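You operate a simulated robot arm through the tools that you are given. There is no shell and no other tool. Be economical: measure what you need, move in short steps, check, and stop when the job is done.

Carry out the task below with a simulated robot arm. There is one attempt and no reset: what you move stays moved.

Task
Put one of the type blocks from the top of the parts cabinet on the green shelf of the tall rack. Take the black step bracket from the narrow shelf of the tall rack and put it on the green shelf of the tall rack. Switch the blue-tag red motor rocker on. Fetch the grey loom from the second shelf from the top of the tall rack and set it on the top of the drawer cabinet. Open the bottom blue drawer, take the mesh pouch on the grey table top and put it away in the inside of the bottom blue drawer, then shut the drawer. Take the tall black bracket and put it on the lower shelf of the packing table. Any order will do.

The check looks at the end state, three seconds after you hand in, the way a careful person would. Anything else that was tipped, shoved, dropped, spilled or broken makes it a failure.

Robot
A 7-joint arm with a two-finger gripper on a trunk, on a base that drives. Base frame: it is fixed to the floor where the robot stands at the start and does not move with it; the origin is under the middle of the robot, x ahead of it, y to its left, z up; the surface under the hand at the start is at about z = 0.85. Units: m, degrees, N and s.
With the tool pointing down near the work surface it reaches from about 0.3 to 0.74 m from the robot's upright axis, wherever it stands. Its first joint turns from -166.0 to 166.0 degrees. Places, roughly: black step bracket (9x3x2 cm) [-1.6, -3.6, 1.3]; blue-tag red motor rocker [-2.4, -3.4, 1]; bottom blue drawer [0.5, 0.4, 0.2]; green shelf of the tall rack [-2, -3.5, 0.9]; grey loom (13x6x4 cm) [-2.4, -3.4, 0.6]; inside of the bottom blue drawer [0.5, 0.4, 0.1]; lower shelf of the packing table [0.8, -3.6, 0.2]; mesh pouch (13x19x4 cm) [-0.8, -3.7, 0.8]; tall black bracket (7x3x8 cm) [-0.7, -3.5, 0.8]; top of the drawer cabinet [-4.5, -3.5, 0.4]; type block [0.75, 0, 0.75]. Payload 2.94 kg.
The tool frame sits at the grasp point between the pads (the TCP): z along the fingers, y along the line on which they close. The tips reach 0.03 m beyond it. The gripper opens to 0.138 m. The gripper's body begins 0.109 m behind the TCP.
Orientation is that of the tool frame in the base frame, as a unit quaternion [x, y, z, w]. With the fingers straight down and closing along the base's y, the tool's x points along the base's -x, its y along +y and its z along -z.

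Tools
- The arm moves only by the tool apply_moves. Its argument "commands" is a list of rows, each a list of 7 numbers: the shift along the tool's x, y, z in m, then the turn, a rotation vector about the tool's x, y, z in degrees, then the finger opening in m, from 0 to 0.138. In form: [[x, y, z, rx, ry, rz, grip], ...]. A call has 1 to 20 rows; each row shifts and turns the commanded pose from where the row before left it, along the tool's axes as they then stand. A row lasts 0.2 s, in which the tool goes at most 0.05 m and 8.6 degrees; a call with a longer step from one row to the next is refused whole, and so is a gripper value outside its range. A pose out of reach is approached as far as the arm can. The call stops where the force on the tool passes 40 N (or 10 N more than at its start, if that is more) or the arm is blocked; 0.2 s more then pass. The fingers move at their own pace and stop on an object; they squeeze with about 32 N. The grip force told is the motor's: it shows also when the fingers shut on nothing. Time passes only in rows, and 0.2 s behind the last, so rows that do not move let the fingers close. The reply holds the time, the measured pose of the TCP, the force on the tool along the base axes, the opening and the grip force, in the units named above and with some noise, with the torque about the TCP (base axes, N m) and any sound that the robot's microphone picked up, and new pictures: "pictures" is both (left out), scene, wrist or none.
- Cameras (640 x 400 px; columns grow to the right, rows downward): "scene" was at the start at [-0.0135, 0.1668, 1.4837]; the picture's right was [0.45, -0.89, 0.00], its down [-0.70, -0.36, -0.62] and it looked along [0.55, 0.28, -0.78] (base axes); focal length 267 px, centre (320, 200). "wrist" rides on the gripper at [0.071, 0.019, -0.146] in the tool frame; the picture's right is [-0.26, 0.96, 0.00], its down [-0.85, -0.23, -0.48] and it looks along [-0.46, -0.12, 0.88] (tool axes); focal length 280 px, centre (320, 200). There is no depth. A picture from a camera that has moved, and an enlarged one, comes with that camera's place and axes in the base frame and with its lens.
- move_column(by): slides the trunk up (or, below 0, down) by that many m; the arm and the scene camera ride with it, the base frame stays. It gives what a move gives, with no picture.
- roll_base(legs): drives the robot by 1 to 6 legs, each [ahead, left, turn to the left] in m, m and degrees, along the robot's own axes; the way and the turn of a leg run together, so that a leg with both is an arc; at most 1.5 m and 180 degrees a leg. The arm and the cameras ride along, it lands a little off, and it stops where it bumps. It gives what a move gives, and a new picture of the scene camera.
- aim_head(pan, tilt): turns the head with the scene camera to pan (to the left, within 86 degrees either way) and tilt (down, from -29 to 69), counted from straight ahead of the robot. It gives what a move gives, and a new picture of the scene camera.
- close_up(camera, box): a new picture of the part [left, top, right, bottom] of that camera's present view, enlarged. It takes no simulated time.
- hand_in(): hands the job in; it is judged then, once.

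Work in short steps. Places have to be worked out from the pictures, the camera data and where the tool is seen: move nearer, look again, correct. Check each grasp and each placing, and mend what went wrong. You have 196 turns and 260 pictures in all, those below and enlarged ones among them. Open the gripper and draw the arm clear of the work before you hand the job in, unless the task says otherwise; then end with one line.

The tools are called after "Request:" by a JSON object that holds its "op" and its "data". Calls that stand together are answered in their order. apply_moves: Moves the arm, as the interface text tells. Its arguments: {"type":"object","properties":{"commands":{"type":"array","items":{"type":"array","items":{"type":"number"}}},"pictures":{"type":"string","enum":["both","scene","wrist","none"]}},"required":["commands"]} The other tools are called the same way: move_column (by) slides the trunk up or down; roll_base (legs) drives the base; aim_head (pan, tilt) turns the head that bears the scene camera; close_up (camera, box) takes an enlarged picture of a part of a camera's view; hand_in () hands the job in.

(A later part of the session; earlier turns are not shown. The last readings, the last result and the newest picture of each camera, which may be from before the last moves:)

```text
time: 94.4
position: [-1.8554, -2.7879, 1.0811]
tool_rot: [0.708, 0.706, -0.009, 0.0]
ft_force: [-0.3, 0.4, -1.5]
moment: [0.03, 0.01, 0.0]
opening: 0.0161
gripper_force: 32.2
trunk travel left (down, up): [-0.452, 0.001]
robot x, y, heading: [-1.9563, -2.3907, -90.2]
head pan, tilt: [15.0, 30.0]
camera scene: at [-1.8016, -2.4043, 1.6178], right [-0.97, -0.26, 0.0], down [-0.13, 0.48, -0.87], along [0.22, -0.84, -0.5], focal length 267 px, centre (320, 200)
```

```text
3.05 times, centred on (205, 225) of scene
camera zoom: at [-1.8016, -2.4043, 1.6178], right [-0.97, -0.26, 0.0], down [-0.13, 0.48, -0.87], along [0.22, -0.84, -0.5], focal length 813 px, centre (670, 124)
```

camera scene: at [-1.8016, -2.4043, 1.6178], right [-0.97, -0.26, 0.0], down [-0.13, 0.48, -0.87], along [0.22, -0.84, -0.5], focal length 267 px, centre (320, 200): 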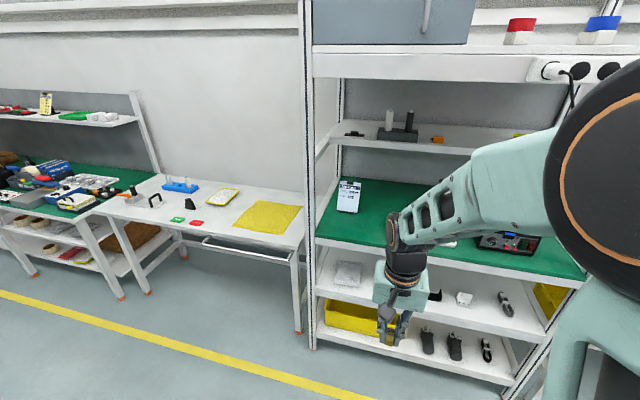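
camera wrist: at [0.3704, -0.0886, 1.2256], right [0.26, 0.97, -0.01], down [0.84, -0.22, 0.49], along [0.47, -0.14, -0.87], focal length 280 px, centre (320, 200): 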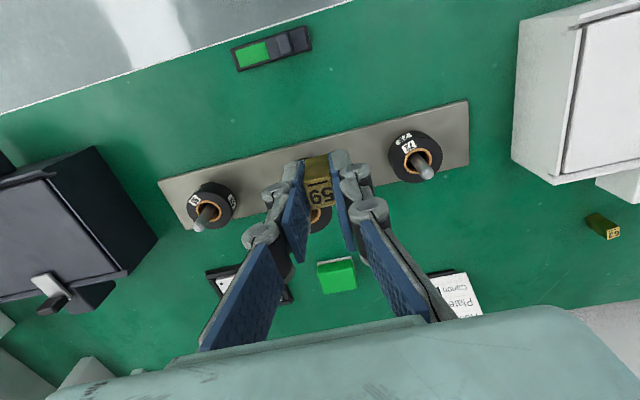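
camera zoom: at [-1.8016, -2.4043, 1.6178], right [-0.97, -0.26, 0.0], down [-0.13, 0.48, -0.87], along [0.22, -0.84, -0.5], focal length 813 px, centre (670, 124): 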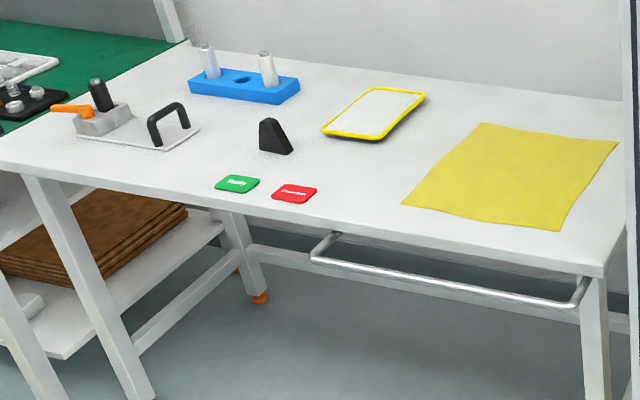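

Green shelf front is about y≈−3.3. I'll drive 0.38 m closer and extend the tool over the shelf's front left region, watching the wrist camera.

Request:
{"op": "roll_base", "data": {"legs": [[0.38, 0, 0.2]]}}

Request:
{"op": "apply_moves", "data": {"commands": [[0, 0, 0, 0, 0, 0, 0]], "pictures": "wrist"}}

```text
time: 96.8
position: [-1.8516, -3.1662, 1.0811]
tool_rot: [0.706, 0.708, -0.008, -0.001]
ft_force: [-0.4, 0.0, -0.7]
moment: [0.08, 0.01, 0.02]
opening: 0.0162
gripper_force: 32.1
trunk travel left (down, up): [-0.452, 0.001]
robot x, y, heading: [-1.9583, -2.7746, -89.4]
head pan, tilt: [15.0, 30.0]
camera scene: at [-1.8, -2.7838, 1.6178], right [-0.96, -0.27, 0.0], down [-0.13, 0.48, -0.87], along [0.23, -0.83, -0.5], focal length 267 px, centre (320, 200)
```

scene: 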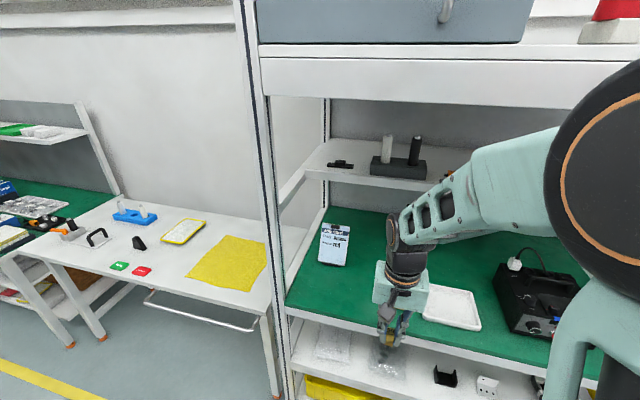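

```text
time: 97.2
position: [-1.8527, -3.1669, 1.0805]
tool_rot: [0.706, 0.708, -0.01, 0.0]
ft_force: [-0.9, 0.2, -0.9]
moment: [0.04, -0.03, 0.01]
opening: 0.0162
gripper_force: 32.2
trunk travel left (down, up): [-0.452, 0.001]
robot x, y, heading: [-1.9603, -2.7727, -89.3]
head pan, tilt: [15.0, 30.0]
camera wrist: at [-1.8327, -3.0925, 1.2252], right [0.97, -0.26, -0.01], down [-0.22, -0.84, 0.49], along [-0.13, -0.47, -0.87], focal length 280 px, centre (320, 200)
```

wrist: 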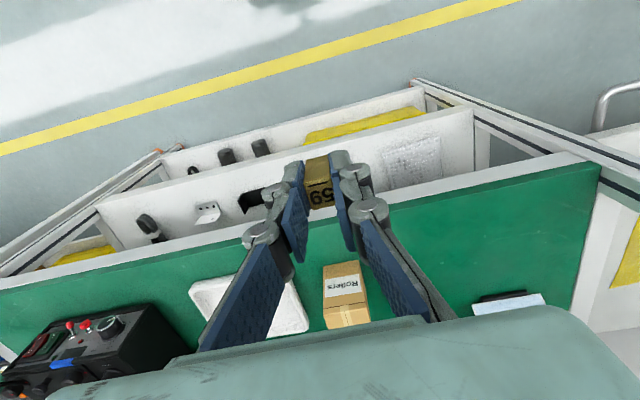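

Green shelf top ≈0.90, front edge y≈−3.31. A free spot is (−1.68, −3.38). I'll lower to z≈0.98 and move over it.

Request:
{"op": "apply_moves", "data": {"commands": [[0, 0, 0.045, 0, 0, 0, 0], [0, 0, 0.045, 0, 0, 0, 0], [-0.0355, 0.029, 0, 0, 0, 0, 0], [-0.0355, 0.029, 0, 0, 0, 0, 0], [-0.0355, 0.029, 0, 0, 0, 0, 0], [-0.0355, 0.029, 0, 0, 0, 0, 0], [-0.0355, 0.029, 0, 0, 0, 0, 0], [-0.0355, 0.029, 0, 0, 0, 0, 0]]}}

```text
time: 99.0
position: [-1.6763, -3.3807, 0.9905]
tool_rot: [0.706, 0.708, -0.008, -0.001]
ft_force: [0.0, -0.7, -1.7]
moment: [0.0, 0.0, -0.02]
opening: 0.0163
gripper_force: 32.0
trunk travel left (down, up): [-0.452, 0.001]
robot x, y, heading: [-1.9562, -2.7757, -89.6]
head pan, tilt: [15.0, 30.0]
camera scene: at [-1.7992, -2.7842, 1.6177], right [-0.96, -0.27, 0.0], down [-0.13, 0.48, -0.87], along [0.23, -0.83, -0.5], focal length 267 px, centre (320, 200)
camera wrist: at [-1.6577, -3.3064, 1.1338], right [0.97, -0.26, -0.01], down [-0.22, -0.84, 0.49], along [-0.14, -0.47, -0.87], focal length 280 px, centre (320, 200)
```

scene: 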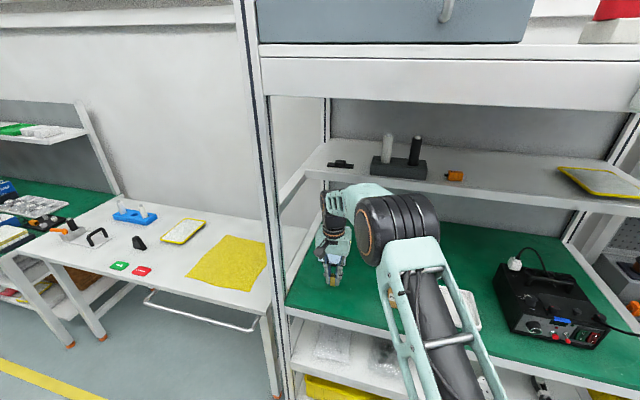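
wrist: 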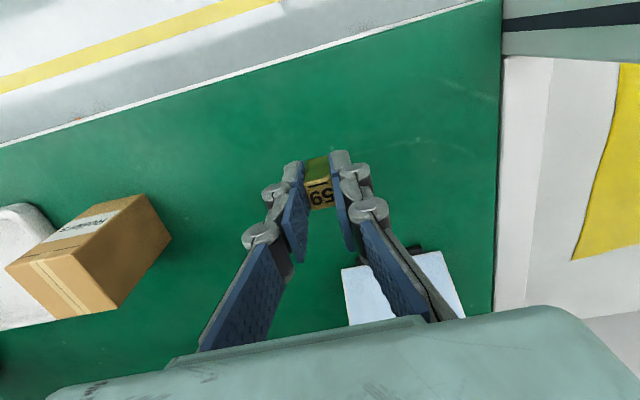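

The spot is clear. I'll descend slowly until contact.

Request:
{"op": "apply_moves", "data": {"commands": [[0, 0, 0.03, 0, 0, 0, 0], [0, 0, 0.01, 0, 0, 0, 0], [0, 0, 0.005, 0, 0, 0, 0], [0, 0, 0.002, 0, 0, 0, 0]], "pictures": "wrist"}}

```text
time: 100.0
position: [-1.679, -3.3825, 0.9434]
tool_rot: [0.707, 0.707, -0.01, 0.0]
ft_force: [-0.2, 0.5, -1.5]
moment: [0.02, -0.01, 0.01]
opening: 0.0165
gripper_force: 32.2
trunk travel left (down, up): [-0.452, 0.001]
robot x, y, heading: [-1.9604, -2.7715, -89.7]
head pan, tilt: [15.0, 30.0]
camera wrist: at [-1.6596, -3.3069, 1.0883], right [0.97, -0.26, -0.01], down [-0.22, -0.84, 0.49], along [-0.13, -0.47, -0.87], focal length 280 px, centre (320, 200)
```

wrist: 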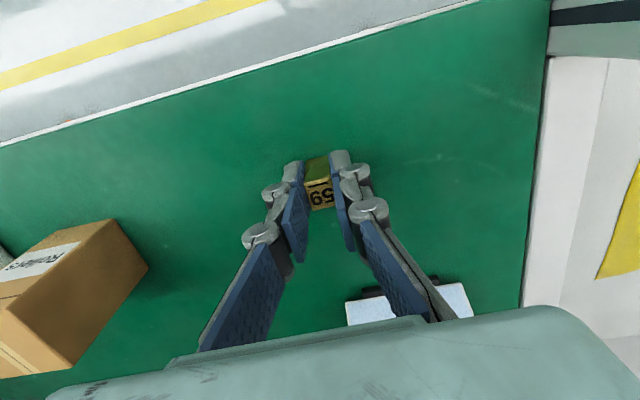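

Request:
{"op": "apply_moves", "data": {"commands": [[0, 0, 0.003, 0, 0, 0, 0], [0, 0, 0.002, 0, 0, 0, 0], [0, 0, 0.002, 0, 0, 0, 0], [0, 0, 0.001, 0, 0, 0, 0]], "pictures": "none"}}

```text
time: 101.0
position: [-1.6794, -3.3796, 0.9393]
tool_rot: [0.706, 0.708, -0.01, 0.002]
ft_force: [0.5, 2.8, 15.0]
moment: [0.1, -0.07, 0.01]
opening: 0.0162
gripper_force: 32.0
trunk travel left (down, up): [-0.452, 0.001]
robot x, y, heading: [-1.9571, -2.7742, -89.5]
head pan, tilt: [15.0, 30.0]
```

Contact at TCP 0.939 (15 N). I'll release, lift and check.

Request:
{"op": "apply_moves", "data": {"commands": [[0, 0, -0.001, 0, 0, 0, 0], [0, 0, 0, 0, 0, 0, 0.04], [0, 0, 0, 0, 0, 0, 0.04], [0, 0, -0.03, 0, 0, 0, 0.04], [0, 0, -0.03, 0, 0, 0, 0.04], [0, 0, -0.03, 0, 0, 0, 0.04]], "pictures": "wrist"}}

```text
time: 102.4
position: [-1.6775, -3.3778, 1.0288]
tool_rot: [0.707, 0.707, -0.009, 0.001]
ft_force: [0.4, 0.5, -0.3]
moment: [0.0, 0.0, 0.0]
opening: 0.04
gripper_force: 0.0
trunk travel left (down, up): [-0.452, 0.001]
robot x, y, heading: [-1.9564, -2.7748, -89.5]
head pan, tilt: [15.0, 30.0]
camera wrist: at [-1.6582, -3.3045, 1.1725], right [0.97, -0.26, -0.01], down [-0.22, -0.84, 0.49], along [-0.14, -0.47, -0.87], focal length 280 px, centre (320, 200)
```

wrist: 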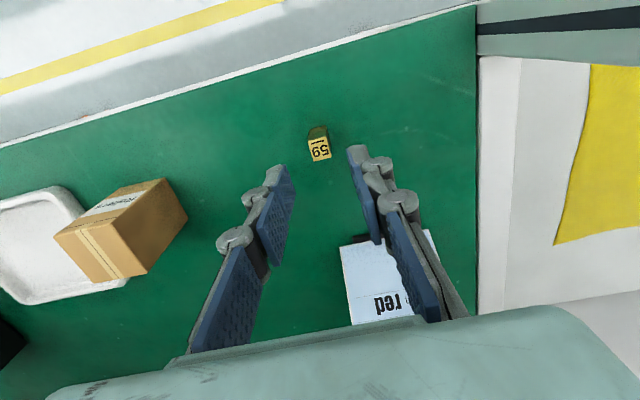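

Block 59 stands on the green shelf. Now the step bracket on the narrow shelf: close-up.

Request:
{"op": "close_up", "data": {"camera": "scene", "box": [290, 120, 450, 220]}}

Request:
{"op": "close_up", "data": {"camera": "scene", "box": [480, 230, 640, 370]}}

```text
4.00 times, centred on (370, 170) of scene
camera zoom: at [-1.8002, -2.7828, 1.6178], right [-0.96, -0.27, 0.0], down [-0.13, 0.48, -0.87], along [0.23, -0.84, -0.5], focal length 1067 px, centre (120, 320)
```

zoom: 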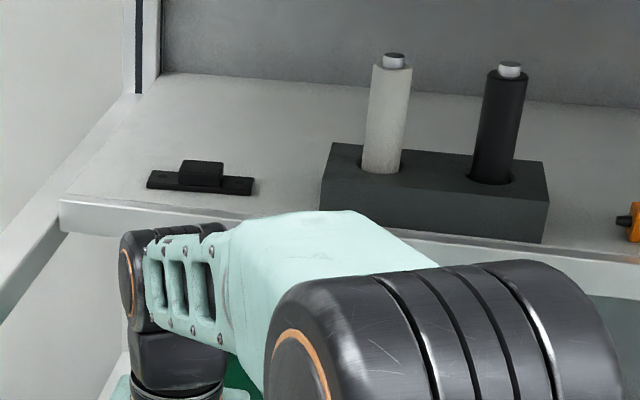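

```text
2.86 times, centred on (560, 300) of scene
camera zoom: at [-1.8002, -2.7828, 1.6178], right [-0.96, -0.27, 0.0], down [-0.13, 0.48, -0.87], along [0.23, -0.84, -0.5], focal length 762 px, centre (-366, -86)
```

zoom: 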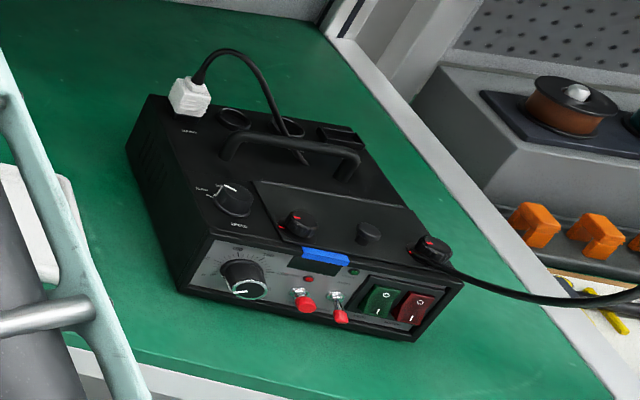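

The bracket is a 9 cm plate with a raised middle at about (−1.645, −3.60), lying along x. I'll back out, rise, and pitch the tool to about 35° below horizontal.

Request:
{"op": "apply_moves", "data": {"commands": [[0.05, 0, 0, 0, 0, 0, 0.1], [0.05, 0, 0, 0, 0, 0, 0.1], [0.05, 0, 0, 0, 0, 0, 0.12], [0.05, 0, 0, 0, 0, 0, 0.12], [0.05, 0, 0, 0, 0, 0, 0.12], [0, 0, -0.05, 0, 0, 0, 0.12], [0, 0, -0.05, 0, 0, 0, 0.12], [0, 0, -0.05, 0, 0, 0, 0.12], [0, 0, -0.05, 0, 0, 0, 0.12], [0, 0, -0.05, 0, 0, 0, 0.12], [0, 0, -0.05, 0, 0, 0, 0.12], [0, 0, 0, 0, -8, 0, 0.12], [0, 0, 0, 0, -8, 0, 0.12], [0, 0, 0, 0, -8, 0, 0.12], [0, 0, 0, 0, -8, 0, 0.12], [0, 0, 0, 0, -8, 0, 0.12], [0, 0, 0, 0, -8, 0, 0.12], [0, 0, 0, 0, -8, 0, 0.12]]}}

```text
time: 105.5
position: [-1.6807, -3.1438, 1.2445]
tool_rot: [0.697, 0.698, -0.151, 0.066]
ft_force: [0.0, -0.3, -0.4]
moment: [0.01, 0.0, 0.02]
opening: 0.1201
gripper_force: 0.1
trunk travel left (down, up): [-0.452, 0.001]
robot x, y, heading: [-1.9591, -2.7735, -89.6]
head pan, tilt: [15.0, 30.0]
stopped in row 15: the arm was blocked; the commanded pose is now the measured one
camera scene: at [-1.7937, -2.783, 1.6209], right [-0.94, -0.33, 0.0], down [-0.16, 0.44, -0.88], along [0.29, -0.83, -0.47], focal length 267 px, centre (320, 200)
camera wrist: at [-1.6465, -3.0306, 1.3585], right [0.96, -0.27, -0.04], down [-0.16, -0.66, 0.73], along [-0.22, -0.7, -0.68], focal length 280 px, centre (320, 200)
```

scene: 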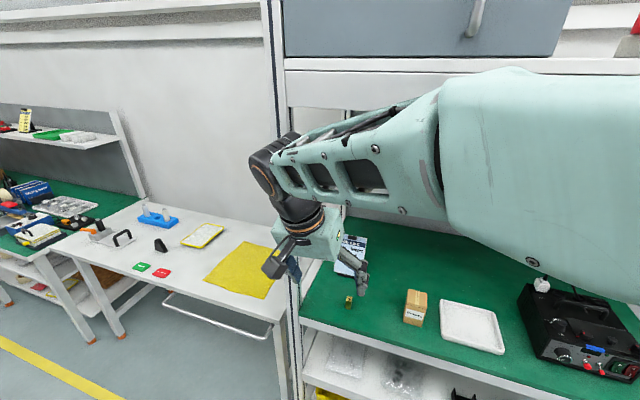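
wrist: 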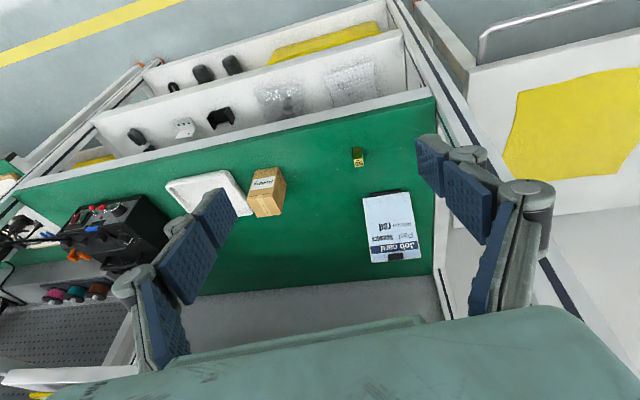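

The elbow seems to have met the head. I'll back the base off, align with the bracket, and extend the arm more.

Request:
{"op": "roll_base", "data": {"legs": [[-0.32, 0, 0], [0, 0.3, 0]]}}

Request:
{"op": "apply_moves", "data": {"commands": [[0, -0.045, 0, 0, 0, 0, 0.12], [0, -0.045, 0, 0, 0, 0, 0.12], [0, -0.045, 0, 0, 0, 0, 0.12], [0, -0.045, 0, 0, 0, 0, 0.12], [0, -0.045, 0, 0, 0, 0, 0.12], [0, -0.045, 0, 0, 0, 0, 0.12], [-0.025, 0, 0.02, 0, 0, 0, 0.12], [-0.03, 0, 0.02, 0, 0, 0, 0.12], [-0.03, 0, 0.02, 0, 0, 0, 0.12], [-0.03, 0, 0.02, 0, 0, 0, 0.12], [-0.03, 0, 0.02, 0, 0, 0, 0.12], [-0.03, 0, 0.02, 0, 0, 0, 0.12]]}}

```text
time: 110.5
position: [-1.3777, -2.8164, 1.2455]
tool_rot: [0.695, 0.7, -0.15, 0.067]
ft_force: [0.5, -0.2, 0.2]
moment: [-0.02, 0.03, 0.0]
opening: 0.1203
gripper_force: 0.1
trunk travel left (down, up): [-0.452, 0.001]
robot x, y, heading: [-1.6585, -2.4527, -89.4]
head pan, tilt: [15.0, 30.0]
camera scene: at [-1.4952, -2.4585, 1.6226], right [-0.94, -0.33, 0.0], down [-0.15, 0.43, -0.89], along [0.29, -0.84, -0.45], focal length 267 px, centre (320, 200)
```

scene: 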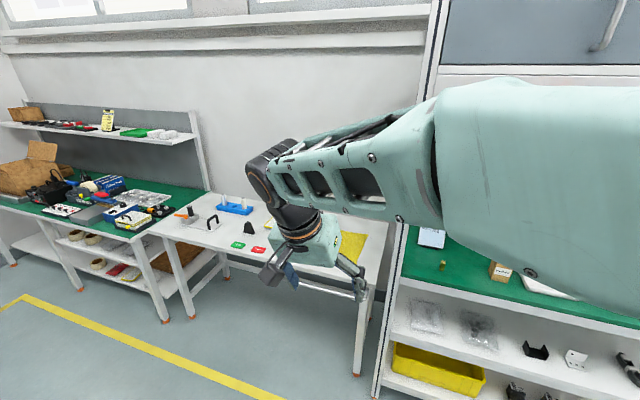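

```text
time: 111.3
position: [-1.5116, -2.8159, 1.1957]
tool_rot: [0.697, 0.707, -0.116, -0.012]
ft_force: [0.5, -0.2, -0.5]
moment: [-0.02, 0.06, -0.01]
opening: 0.1201
gripper_force: 0.1
trunk travel left (down, up): [-0.452, 0.001]
robot x, y, heading: [-1.6595, -2.4501, -89.5]
head pan, tilt: [15.0, 30.0]
stopped in row 4: the arm was blocked; the commanded pose is now the measured one
camera scene: at [-1.5011, -2.4607, 1.622], right [-0.97, -0.26, 0.0], down [-0.12, 0.44, -0.89], along [0.23, -0.86, -0.46], focal length 267 px, centre (320, 200)
camera wrist: at [-1.4701, -2.7227, 1.324], right [0.96, -0.26, -0.14], down [-0.12, -0.77, 0.63], along [-0.27, -0.58, -0.77], focal length 280 px, centre (320, 200)
```

scene: 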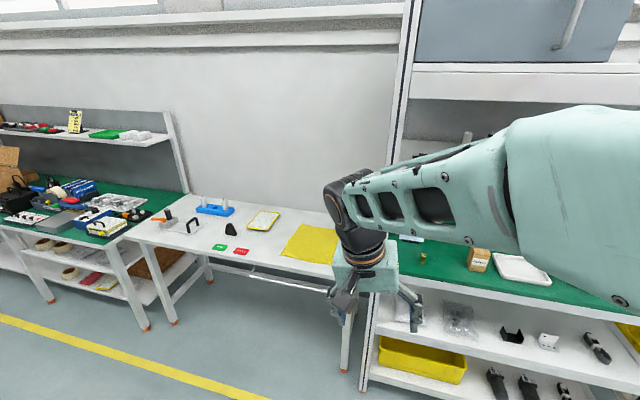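
wrist: 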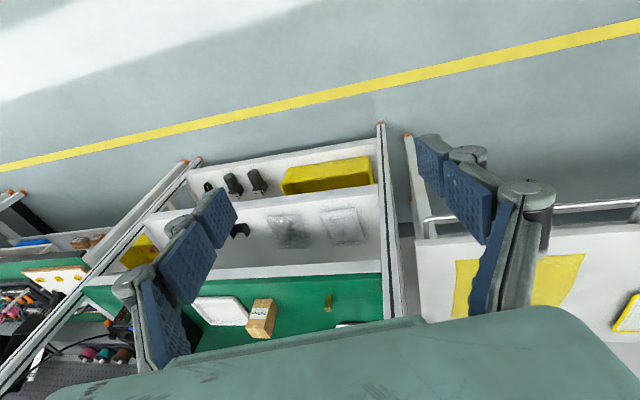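

Still rubbing near the head; move the tool forward and down to free the elbow.

Request:
{"op": "apply_moves", "data": {"commands": [[-0.03, 0, 0.03, 0, 0, 0, 0.12], [-0.03, 0, 0.03, 0, 0, 0, 0.12], [-0.04, 0, 0.0, 0, 0, 0, 0.12], [-0.04, 0, 0.0, 0, 0, 0, 0.12], [-0.04, 0, 0.0, 0, 0, 0, 0.12], [-0.03, -0.03, 0.0, 0, 0, 0, 0.12], [-0.03, -0.03, 0.0, 0, 0, 0, 0.12], [0, -0.04, 0.0, 0, 0, 0, 0.12], [0, -0.04, 0.0, 0, 0, 0, 0.12]], "pictures": "scene"}}

```text
time: 113.3
position: [-1.6536, -3.0618, 1.2]
tool_rot: [0.696, 0.708, -0.117, -0.009]
ft_force: [-1.0, 0.2, 0.0]
moment: [0.02, -0.02, 0.01]
opening: 0.1204
gripper_force: 0.1
trunk travel left (down, up): [-0.452, 0.001]
robot x, y, heading: [-1.6581, -2.4504, -89.4]
head pan, tilt: [15.0, 30.0]
camera scene: at [-1.5021, -2.4592, 1.6179], right [-0.96, -0.27, 0.0], down [-0.13, 0.48, -0.87], along [0.23, -0.83, -0.5], focal length 267 px, centre (320, 200)
```

scene: 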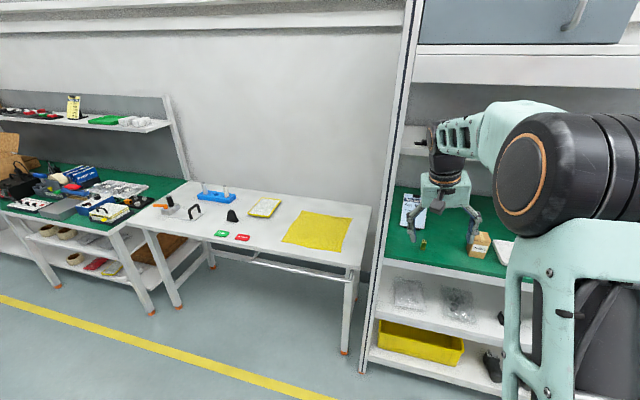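

Free now. I'll square the tilt and pitch up toward 35° below horizontal while moving forward.

Request:
{"op": "apply_moves", "data": {"commands": [[0, 0, 0, -5.1, 0, 0, 0.12], [0, 0, 0, -5.1, 0, 0, 0.12], [-0.029, 0, 0.006, 0, -7.7, 0, 0.12], [-0.028, 0, 0.01, 0, -7.7, 0, 0.12], [-0.0265, 0, 0.014, 0, -7.7, 0, 0.12], [-0.0246, 0, 0.0172, 0, -7.7, 0, 0.12], [-0.022, 0, 0.0205, 0, -7.7, 0, 0.12], [-0.019, 0, 0.023, 0, -7.7, 0, 0.12]]}}

```text
time: 115.1
position: [-1.6468, -3.2422, 1.1901]
tool_rot: [0.617, 0.638, -0.323, 0.329]
ft_force: [0.0, -0.3, -1.3]
moment: [-0.03, -0.03, 0.02]
opening: 0.1196
gripper_force: 0.0
trunk travel left (down, up): [-0.452, 0.001]
robot x, y, heading: [-1.6598, -2.4504, -89.7]
head pan, tilt: [15.0, 30.0]
camera scene: at [-1.5014, -2.46, 1.6178], right [-0.96, -0.27, 0.0], down [-0.13, 0.48, -0.87], along [0.23, -0.83, -0.5], focal length 267 px, centre (320, 200)
camera wrist: at [-1.6344, -3.0803, 1.215], right [0.97, -0.12, 0.21], down [-0.22, -0.11, 0.97], along [-0.1, -0.99, -0.13], focal length 280 px, centre (320, 200)
```

scene: 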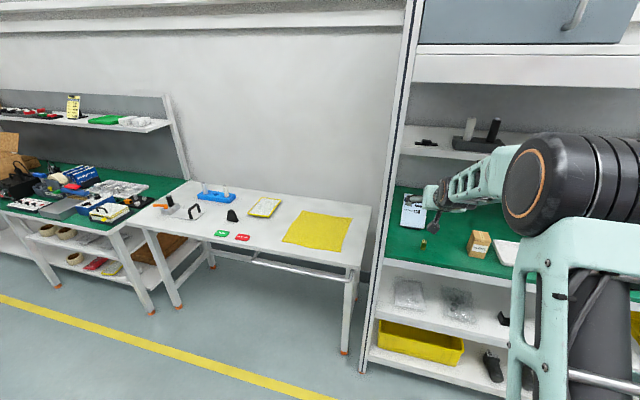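
wrist: 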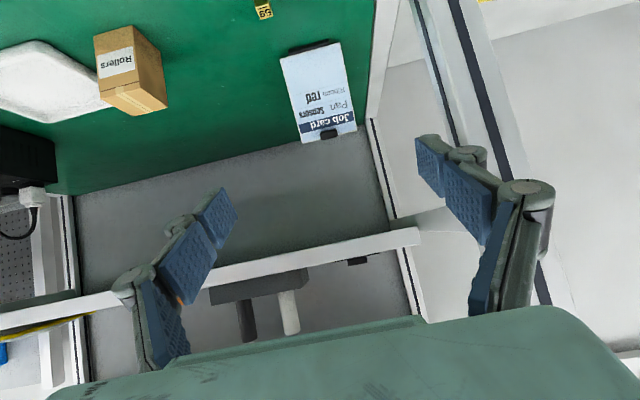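

Narrow shelf top ≈1.27. I'll flatten the pitch to ~15°, rise 12 cm, then drive the base forward.

Request:
{"op": "apply_moves", "data": {"commands": [[0, 0, 0, 0, -6.7, 0, 0.12], [0, 0, 0, 0, -6.7, 0, 0.12], [0, 0, 0, 0, -6.6, 0, 0.12], [-0.045, 0, -0.012, 0, 0, 0, 0.12], [-0.045, 0, -0.012, 0, 0, 0, 0.12], [-0.04, 0, -0.011, 0, 0, 0, 0.12]], "pictures": "none"}}

Request:
{"op": "roll_base", "data": {"legs": [[0.2, 0, 0]]}}

Request:
{"op": "apply_moves", "data": {"commands": [[0, 0, 0, 0, 0, 0, 0.12]], "pictures": "wrist"}}

```text
time: 116.5
position: [-1.6459, -3.2413, 1.3246]
tool_rot: [0.552, 0.571, -0.425, 0.434]
ft_force: [0.3, -0.2, 0.5]
moment: [0.03, -0.02, -0.01]
opening: 0.1198
gripper_force: 0.1
trunk travel left (down, up): [-0.452, 0.001]
robot x, y, heading: [-1.6588, -2.4496, -89.5]
head pan, tilt: [15.0, 30.0]
```

```text
time: 118.1
position: [-1.6451, -3.4416, 1.3236]
tool_rot: [0.553, 0.571, -0.425, 0.433]
ft_force: [0.0, 0.2, -0.3]
moment: [-0.03, 0.02, 0.05]
opening: 0.1201
gripper_force: 0.1
trunk travel left (down, up): [-0.452, 0.001]
robot x, y, heading: [-1.6589, -2.6515, -89.6]
head pan, tilt: [15.0, 30.0]
camera scene: at [-1.4999, -2.6586, 1.6178], right [-0.96, -0.27, 0.0], down [-0.13, 0.48, -0.87], along [0.23, -0.83, -0.5], focal length 267 px, centre (320, 200)
```

scene: 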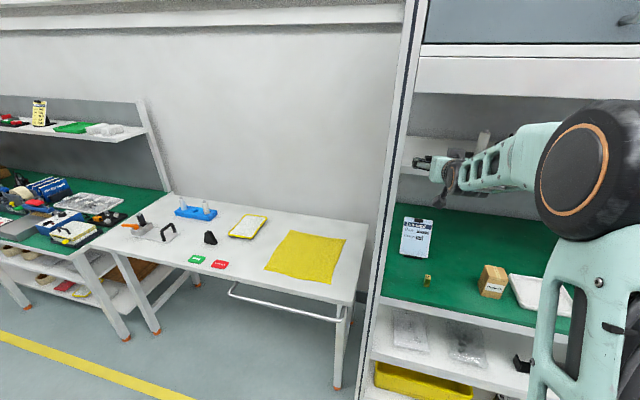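

```text
time: 118.5
position: [-1.645, -3.4398, 1.3244]
tool_rot: [0.552, 0.571, -0.425, 0.434]
ft_force: [0.7, -0.1, 0.0]
moment: [-0.02, 0.05, 0.01]
opening: 0.1202
gripper_force: 0.0
trunk travel left (down, up): [-0.452, 0.001]
robot x, y, heading: [-1.6573, -2.6493, -89.5]
head pan, tilt: [15.0, 30.0]
camera wrist: at [-1.6324, -3.279, 1.2941], right [0.97, -0.04, 0.25], down [-0.23, 0.23, 0.95], along [-0.1, -0.97, 0.21], focal length 280 px, centre (320, 200)
```

wrist: 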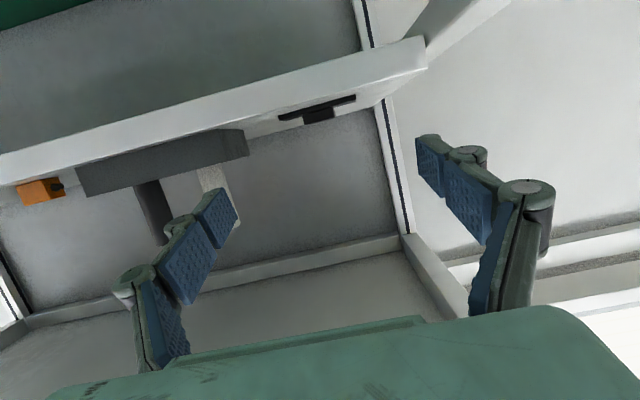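

Request:
{"op": "close_up", "data": {"camera": "wrist", "box": [200, 50, 440, 200]}}

```text
2.67 times, centred on (320, 125) of wrist
camera zoom: at [-1.6324, -3.279, 1.2941], right [0.97, -0.04, 0.25], down [-0.23, 0.23, 0.95], along [-0.1, -0.97, 0.21], focal length 748 px, centre (320, 400)
```

zoom: 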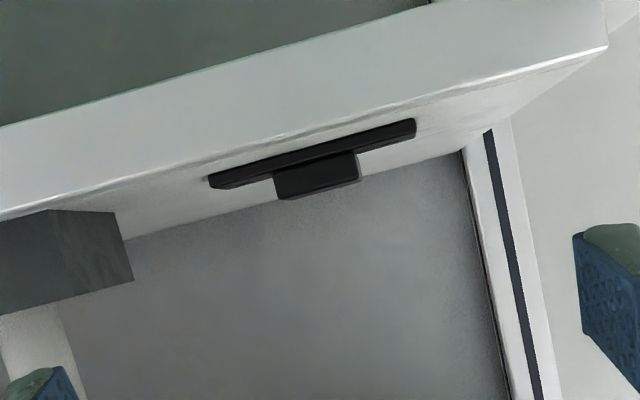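

The step (4 cm wide, top z≈1.28, shelf z≈1.26) is at x≈−1.644, y≈−3.61. I'll narrow the opening and drive forward so the fingers are above it.

Request:
{"op": "apply_moves", "data": {"commands": [[0, 0, 0, 0, 0, 0, 0.062], [0, 0, 0, 0, 0, 0, 0.062], [0, 0, 0, 0, 0, 0, 0.062]], "pictures": "none"}}

Request:
{"op": "roll_base", "data": {"legs": [[0.13, 0, 0]]}}

Request:
{"op": "apply_moves", "data": {"commands": [[0, 0, 0, 0, 0, 0, 0.062]], "pictures": "wrist"}}

```text
time: 119.3
position: [-1.6445, -3.4412, 1.3256]
tool_rot: [0.553, 0.571, -0.425, 0.433]
ft_force: [-0.1, -0.5, 0.0]
moment: [0.01, -0.02, -0.01]
opening: 0.0622
gripper_force: 0.1
trunk travel left (down, up): [-0.452, 0.001]
robot x, y, heading: [-1.6553, -2.6496, -89.6]
head pan, tilt: [15.0, 30.0]
```

```text
time: 120.5
position: [-1.6455, -3.5705, 1.3239]
tool_rot: [0.553, 0.571, -0.425, 0.432]
ft_force: [-0.4, -0.5, -0.7]
moment: [0.0, 0.01, -0.02]
opening: 0.0618
gripper_force: 0.0
trunk travel left (down, up): [-0.452, 0.001]
robot x, y, heading: [-1.6628, -2.7785, -89.5]
head pan, tilt: [15.0, 30.0]
camera scene: at [-1.499, -2.7888, 1.6178], right [-0.96, -0.26, 0.0], down [-0.13, 0.48, -0.87], along [0.23, -0.83, -0.5], focal length 267 px, centre (320, 200)
```

scene: 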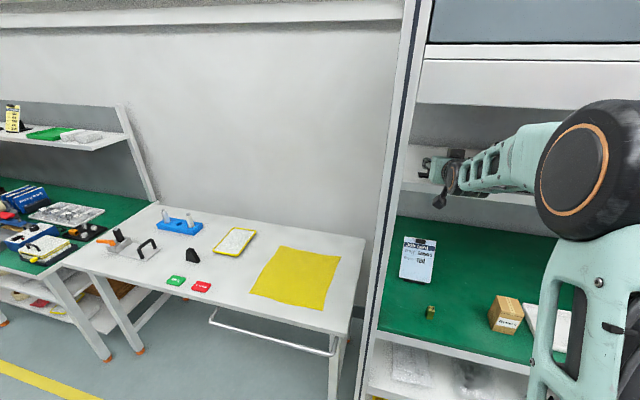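

```text
time: 121.0
position: [-1.6452, -3.5695, 1.3237]
tool_rot: [0.552, 0.571, -0.425, 0.434]
ft_force: [0.2, -1.3, -0.2]
moment: [0.03, -0.01, 0.0]
opening: 0.062
gripper_force: 0.1
trunk travel left (down, up): [-0.452, 0.001]
robot x, y, heading: [-1.6556, -2.7753, -89.5]
head pan, tilt: [15.0, 30.0]
camera wrist: at [-1.632, -3.409, 1.294], right [0.97, -0.04, 0.25], down [-0.23, 0.23, 0.95], along [-0.1, -0.97, 0.21], focal length 280 px, centre (320, 200)
```

wrist: 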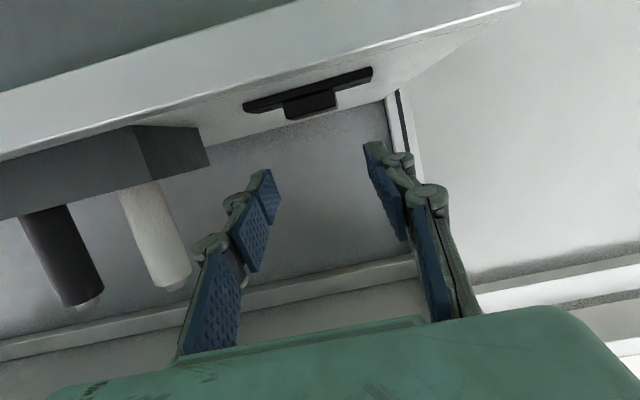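

Bracket front at y≈−3.60, step centre x≈−1.642. Forward 4.2 cm, then down 3 cm, then look.

Request:
{"op": "apply_moves", "data": {"commands": [[-0.011, 0.003, 0.041, 0, 0, 0, 0.062], [0, 0, 0, 0, 0, 0, 0.062], [0.0145, 0, 0.0039, 0, 0, 0, 0.062], [0.0145, 0, 0.0039, 0, 0, 0, 0.062], [0, 0, 0, 0, 0, 0, 0.062]], "pictures": "wrist"}}

```text
time: 122.2
position: [-1.641, -3.6117, 1.295]
tool_rot: [0.552, 0.571, -0.426, 0.434]
ft_force: [0.2, 0.0, 0.0]
moment: [-0.01, -0.02, 0.01]
opening: 0.0619
gripper_force: 0.0
trunk travel left (down, up): [-0.452, 0.001]
robot x, y, heading: [-1.6553, -2.7772, -89.5]
head pan, tilt: [15.0, 30.0]
camera wrist: at [-1.6277, -3.4514, 1.2641], right [0.97, -0.04, 0.25], down [-0.23, 0.23, 0.95], along [-0.1, -0.97, 0.21], focal length 280 px, centre (320, 200)
```

wrist: 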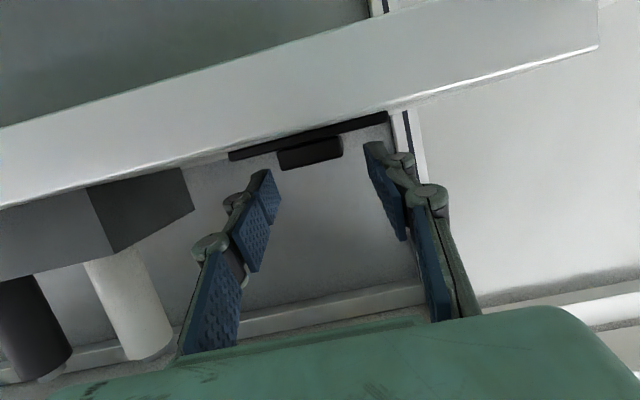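

A bit more descent (7 mm), then close on the step.

Request:
{"op": "apply_moves", "data": {"commands": [[0.0068, 0, 0.0018, 0, 0, 0, 0.062], [0, 0, 0, 0, 0, 0, 0.062], [0, 0, 0, 0, 0, 0, 0.0], [0, 0, 0, 0, 0, 0, 0.0], [0, 0, 0, 0, 0, 0, 0.0]], "pictures": "wrist"}}

```text
time: 123.3
position: [-1.6417, -3.6132, 1.2891]
tool_rot: [0.553, 0.571, -0.425, 0.433]
ft_force: [0.6, 0.4, 0.1]
moment: [0.0, -0.07, 0.02]
opening: 0.0353
gripper_force: 32.7
trunk travel left (down, up): [-0.452, 0.001]
robot x, y, heading: [-1.6563, -2.7783, -89.6]
head pan, tilt: [15.0, 30.0]
camera wrist: at [-1.6279, -3.4511, 1.2573], right [0.97, -0.04, 0.25], down [-0.23, 0.23, 0.95], along [-0.1, -0.97, 0.21], focal length 280 px, centre (320, 200)
```

wrist: 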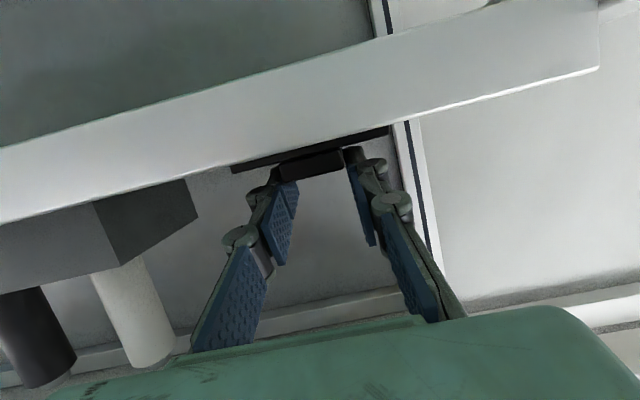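

Gripped at 35 mm. Lift 4 cm and check, then back out.

Request:
{"op": "apply_moves", "data": {"commands": [[-0.0193, 0, -0.0052, 0, 0, 0, 0.0], [-0.0193, 0, -0.0052, 0, 0, 0, 0.0], [0, 0, 0, 0, 0, 0, 0]], "pictures": "wrist"}}

```text
time: 124.2
position: [-1.6408, -3.6125, 1.3281]
tool_rot: [0.553, 0.572, -0.424, 0.433]
ft_force: [0.5, 0.1, -1.1]
moment: [0.04, 0.03, 0.02]
opening: 0.0352
gripper_force: 31.7
trunk travel left (down, up): [-0.452, 0.001]
robot x, y, heading: [-1.6558, -2.7791, -89.6]
head pan, tilt: [15.0, 30.0]
camera wrist: at [-1.6278, -3.4512, 1.2963], right [0.97, -0.04, 0.25], down [-0.23, 0.23, 0.95], along [-0.1, -0.97, 0.21], focal length 280 px, centre (320, 200)
```

wrist: 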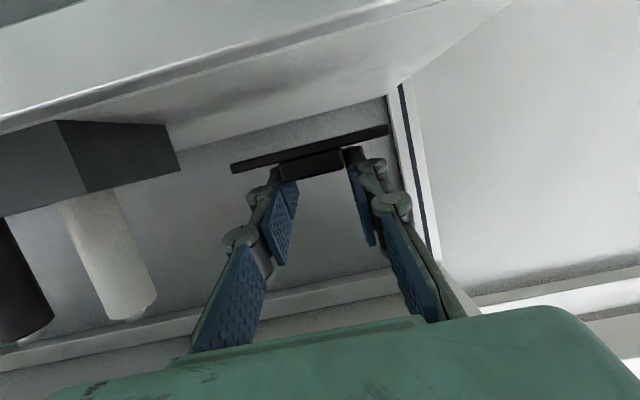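

Held. I'll back out 0.45 m, strafe right 0.105 m and lower the trunk 0.33 m.

Request:
{"op": "roll_base", "data": {"legs": [[-0.45, 0, 0], [0, -0.105, 0]]}}

Request:
{"op": "move_column", "data": {"by": -0.34}}

Request:
{"op": "apply_moves", "data": {"commands": [[0, 0, 0, 0, 0, 0, 0]]}}

```text
time: 128.1
position: [-1.7458, -3.1608, 1.3251]
tool_rot: [0.551, 0.572, -0.424, 0.435]
ft_force: [-0.2, 0.4, -0.9]
moment: [0.01, -0.02, 0.01]
opening: 0.0355
gripper_force: 31.9
trunk travel left (down, up): [-0.452, 0.001]
robot x, y, heading: [-1.7679, -2.3306, -89.6]
head pan, tilt: [15.0, 30.0]
camera scene: at [-1.6077, -2.3366, 1.6179], right [-0.96, -0.27, 0.0], down [-0.13, 0.48, -0.87], along [0.23, -0.83, -0.5], focal length 267 px, centre (320, 200)
```

scene: 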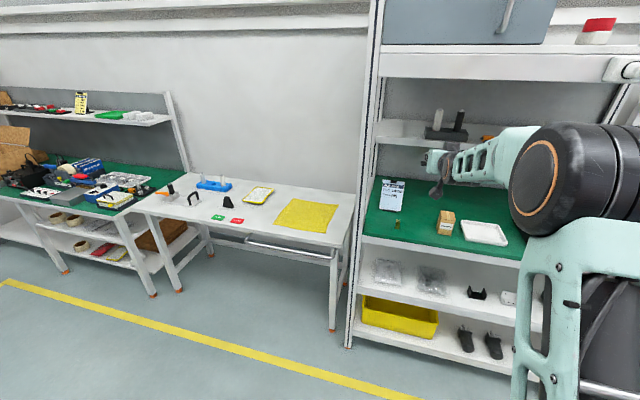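

```text
time: 131.4
position: [-1.7463, -3.1611, 0.9868]
tool_rot: [0.551, 0.573, -0.423, 0.435]
ft_force: [0.0, 0.0, -1.6]
moment: [0.0, 0.01, 0.0]
opening: 0.0352
gripper_force: 32.2
trunk travel left (down, up): [-0.112, 0.341]
robot x, y, heading: [-1.7653, -2.3305, -89.5]
head pan, tilt: [15.0, 30.0]
```

```text
time: 131.8
position: [-1.7464, -3.161, 0.9877]
tool_rot: [0.552, 0.572, -0.424, 0.434]
ft_force: [-0.2, 0.4, -0.1]
moment: [-0.02, -0.01, 0.03]
opening: 0.0351
gripper_force: 31.8
trunk travel left (down, up): [-0.112, 0.341]
robot x, y, heading: [-1.7641, -2.3251, -89.5]
head pan, tilt: [15.0, 30.0]
camera scene: at [-1.6073, -2.3366, 1.2778], right [-0.96, -0.27, 0.0], down [-0.13, 0.48, -0.87], along [0.23, -0.83, -0.5], focal length 267 px, centre (320, 200)
camera wrist: at [-1.7338, -3.0001, 0.9564], right [0.97, -0.04, 0.25], down [-0.23, 0.23, 0.95], along [-0.09, -0.97, 0.21], focal length 280 px, centre (320, 200)
```

scene: 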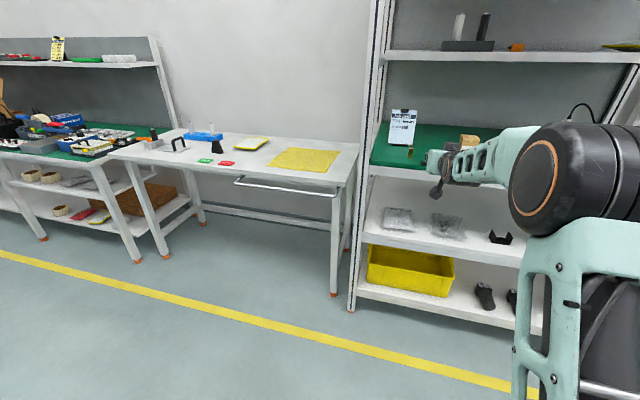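
wrist: 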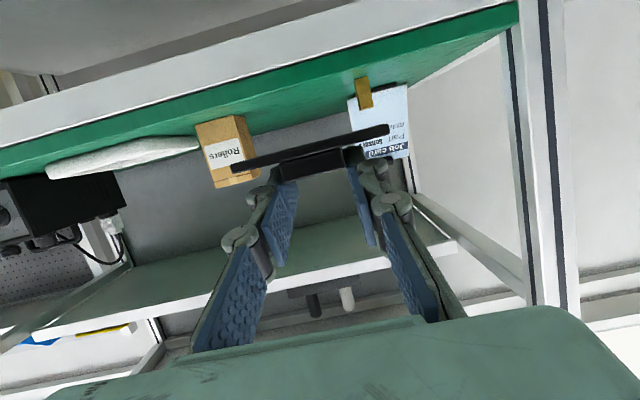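

Forward 0.22 m above the shelf.

Request:
{"op": "roll_base", "data": {"legs": [[0.22, 0, 0]]}}

Request:
{"op": "apply_moves", "data": {"commands": [[0, 0, 0, 0, 0, 0, 0]], "pictures": "wrist"}}

```text
time: 133.5
position: [-1.7449, -3.3789, 0.9877]
tool_rot: [0.552, 0.572, -0.424, 0.434]
ft_force: [-0.1, -0.4, -1.5]
moment: [0.01, -0.01, 0.02]
opening: 0.0352
gripper_force: 31.9
trunk travel left (down, up): [-0.112, 0.341]
robot x, y, heading: [-1.7629, -2.5424, -89.5]
head pan, tilt: [15.0, 30.0]
camera scene: at [-1.6052, -2.5537, 1.2778], right [-0.96, -0.27, 0.0], down [-0.13, 0.48, -0.87], along [0.23, -0.83, -0.5], focal length 267 px, centre (320, 200)
```

scene: 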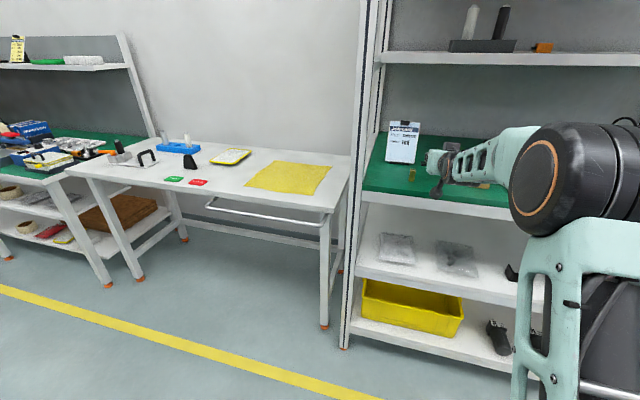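

```text
time: 133.9
position: [-1.7445, -3.3781, 0.9859]
tool_rot: [0.552, 0.572, -0.424, 0.434]
ft_force: [0.3, 0.7, -1.2]
moment: [0.01, 0.01, 0.02]
opening: 0.0353
gripper_force: 32.2
trunk travel left (down, up): [-0.112, 0.341]
robot x, y, heading: [-1.7618, -2.5456, -89.3]
head pan, tilt: [15.0, 30.0]
camera wrist: at [-1.7319, -3.2171, 0.956], right [0.97, -0.04, 0.25], down [-0.23, 0.23, 0.95], along [-0.09, -0.97, 0.21], focal length 280 px, centre (320, 200)
```

wrist: 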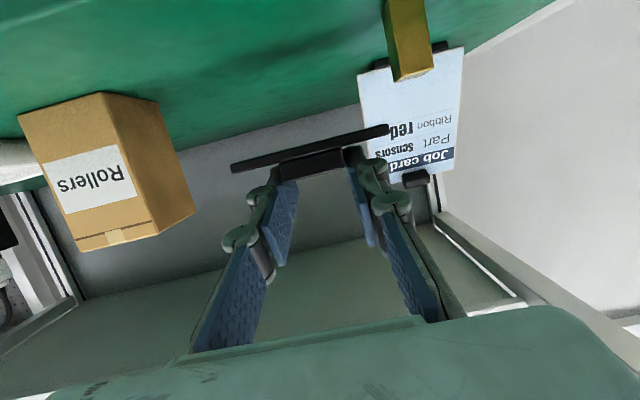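

Room on both sides. Descend toward contact (expected at TCP ≈0.928).

Request:
{"op": "apply_moves", "data": {"commands": [[0.029, 0, 0.0078, 0, 0, 0, 0], [0.0193, 0, 0.0052, 0, 0, 0, 0], [0.0039, 0, 0.001, 0, 0, 0, 0], [0.002, 0, 0.0005, 0, 0, 0, 0], [0, 0, 0, 0, 0, 0, 0]], "pictures": "wrist"}}

```text
time: 135.1
position: [-1.7447, -3.3775, 0.931]
tool_rot: [0.552, 0.572, -0.424, 0.434]
ft_force: [0.4, 0.3, -1.4]
moment: [-0.02, 0.02, -0.01]
opening: 0.0348
gripper_force: 31.9
trunk travel left (down, up): [-0.112, 0.341]
robot x, y, heading: [-1.7618, -2.5469, -89.4]
head pan, tilt: [15.0, 30.0]
camera wrist: at [-1.7324, -3.2167, 0.9004], right [0.97, -0.04, 0.25], down [-0.23, 0.23, 0.95], along [-0.09, -0.97, 0.21], focal length 280 px, centre (320, 200)
```

wrist: 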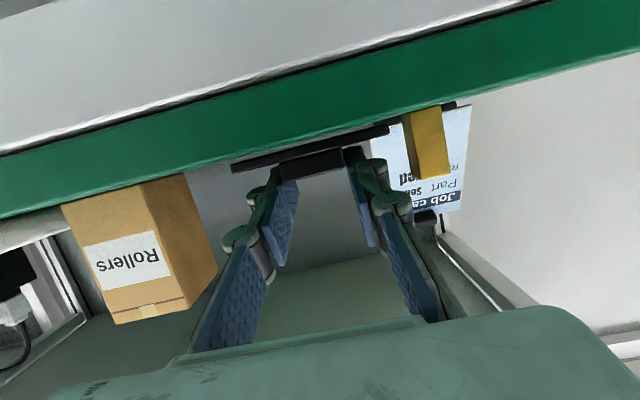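

Request:
{"op": "apply_moves", "data": {"commands": [[0.002, 0, 0.0005, 0, 0, 0, 0], [0.002, 0, 0.0005, 0, 0, 0, 0], [0, 0, 0, 0, 0, 0, 0]], "pictures": "none"}}

```text
time: 135.9
position: [-1.7452, -3.3787, 0.928]
tool_rot: [0.551, 0.572, -0.424, 0.435]
ft_force: [0.8, -0.7, 2.8]
moment: [-0.02, -0.16, -0.05]
opening: 0.035
gripper_force: 31.5
trunk travel left (down, up): [-0.112, 0.341]
robot x, y, heading: [-1.7696, -2.5463, -89.6]
head pan, tilt: [15.0, 30.0]
```

Light contact. Press 1 mm more, release, raise and back off.

Request:
{"op": "apply_moves", "data": {"commands": [[0.001, 0, 0.0003, 0, 0, 0, 0], [0, 0, 0, 0, 0, 0, 0.055], [0, 0, 0, 0, 0, 0, 0.055], [-0.0193, 0, -0.0052, 0, 0, 0, 0.055], [-0.0386, 0, -0.0104, 0, 0, 0, 0.055]], "pictures": "wrist"}}

Request:
{"op": "roll_base", "data": {"legs": [[-0.25, 0, 0]]}}

```text
time: 137.1
position: [-1.7444, -3.3783, 0.9853]
tool_rot: [0.552, 0.572, -0.424, 0.434]
ft_force: [-0.4, -0.7, -0.5]
moment: [-0.08, 0.01, 0.03]
opening: 0.0549
gripper_force: 0.0
trunk travel left (down, up): [-0.112, 0.341]
robot x, y, heading: [-1.7639, -2.5446, -89.5]
head pan, tilt: [15.0, 30.0]
camera wrist: at [-1.732, -3.2173, 0.9552], right [0.97, -0.04, 0.25], down [-0.23, 0.23, 0.95], along [-0.09, -0.97, 0.21], focal length 280 px, centre (320, 200)
```

wrist: 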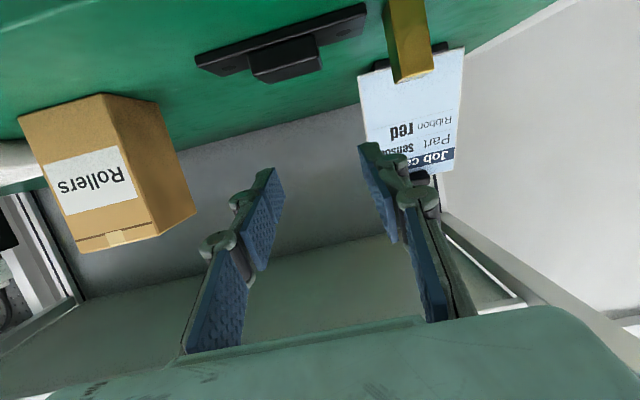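

```text
time: 138.9
position: [-1.7464, -3.1288, 0.986]
tool_rot: [0.551, 0.572, -0.424, 0.435]
ft_force: [-0.9, 0.1, -0.1]
moment: [-0.03, -0.02, 0.01]
opening: 0.0548
gripper_force: 0.0
trunk travel left (down, up): [-0.112, 0.341]
robot x, y, heading: [-1.7636, -2.2992, -89.4]
head pan, tilt: [15.0, 30.0]
camera scene: at [-1.6075, -2.304, 1.2778], right [-0.96, -0.27, 0.0], down [-0.13, 0.48, -0.87], along [0.23, -0.83, -0.5], focal length 267 px, centre (320, 200)
```

scene: 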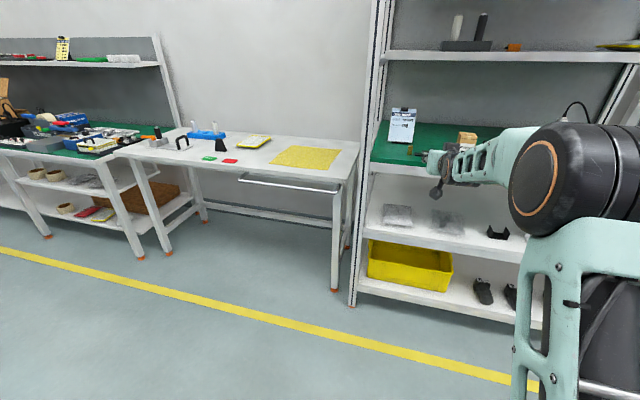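

Bracket placed. Now strafe right to the controller and view the rockers with the wrist camera.

Request:
{"op": "roll_base", "data": {"legs": [[0, -0.62, 0]]}}

Request:
{"op": "apply_moves", "data": {"commands": [[0, 0, 0, 0, 0, 0, 0], [0, 0, 0, 0, 0, 0, 0]], "pictures": "wrist"}}

```text
time: 144.8
position: [-2.3735, -3.1347, 0.9872]
tool_rot: [0.552, 0.572, -0.424, 0.434]
ft_force: [-0.8, 1.2, 0.6]
moment: [-0.01, 0.01, 0.04]
opening: 0.0552
gripper_force: 0.1
trunk travel left (down, up): [-0.112, 0.341]
robot x, y, heading: [-2.3941, -2.3008, -89.5]
head pan, tilt: [15.0, 30.0]
camera scene: at [-2.2339, -2.3097, 1.2778], right [-0.96, -0.27, 0.0], down [-0.13, 0.48, -0.87], along [0.23, -0.83, -0.5], focal length 267 px, centre (320, 200)
```

scene: 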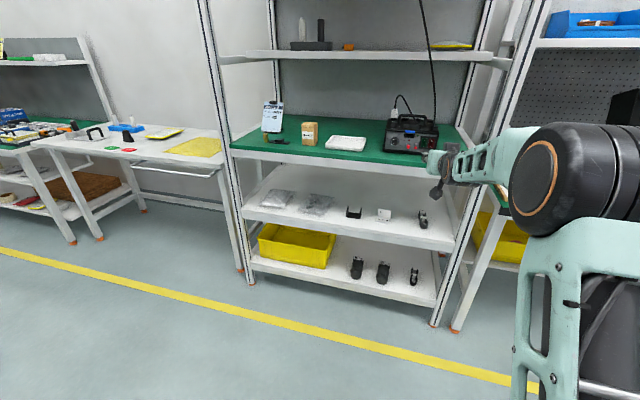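

```text
time: 145.4
position: [-2.3721, -3.1352, 0.985]
tool_rot: [0.551, 0.572, -0.424, 0.435]
ft_force: [-0.4, 0.2, 0.6]
moment: [0.0, -0.01, -0.01]
opening: 0.0
gripper_force: 25.6
trunk travel left (down, up): [-0.112, 0.341]
robot x, y, heading: [-2.3947, -2.2948, -89.7]
head pan, tilt: [15.0, 30.0]
camera wrist: at [-2.3607, -2.9734, 0.9553], right [0.97, -0.04, 0.25], down [-0.23, 0.23, 0.95], along [-0.09, -0.97, 0.21], focal length 280 px, centre (320, 200)
```

wrist: 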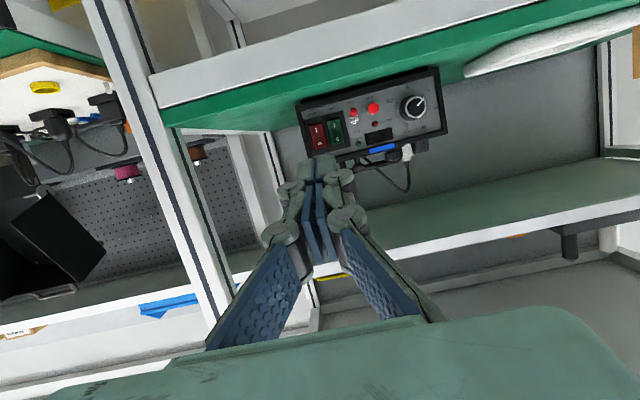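

Request:
{"op": "close_up", "data": {"camera": "wrist", "box": [280, 60, 460, 172]}}

Request:
{"op": "close_up", "data": {"camera": "scene", "box": [330, 180, 470, 300]}}

```text
3.56 times, centred on (370, 116) of wrist
camera zoom: at [-2.3607, -2.9734, 0.9553], right [0.97, -0.04, 0.25], down [-0.23, 0.23, 0.95], along [-0.09, -0.97, 0.21], focal length 997 px, centre (142, 499)
```

zoom: 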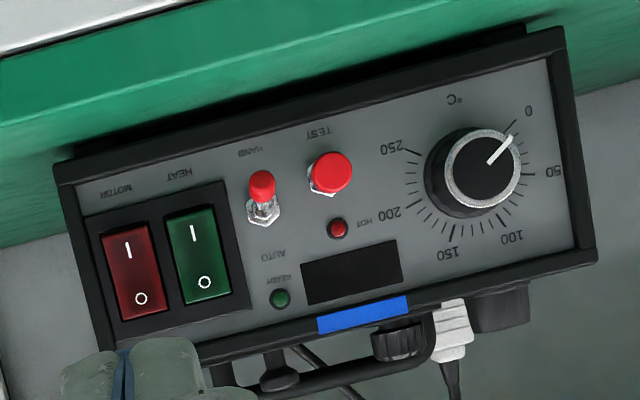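

```text
3.33 times, centred on (400, 240) of scene
camera zoom: at [-2.234, -2.3097, 1.2778], right [-0.96, -0.27, 0.0], down [-0.13, 0.48, -0.87], along [0.23, -0.83, -0.5], focal length 889 px, centre (53, 67)
```

zoom: 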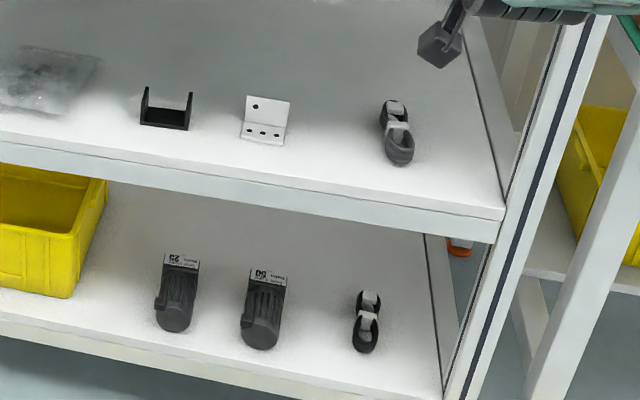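

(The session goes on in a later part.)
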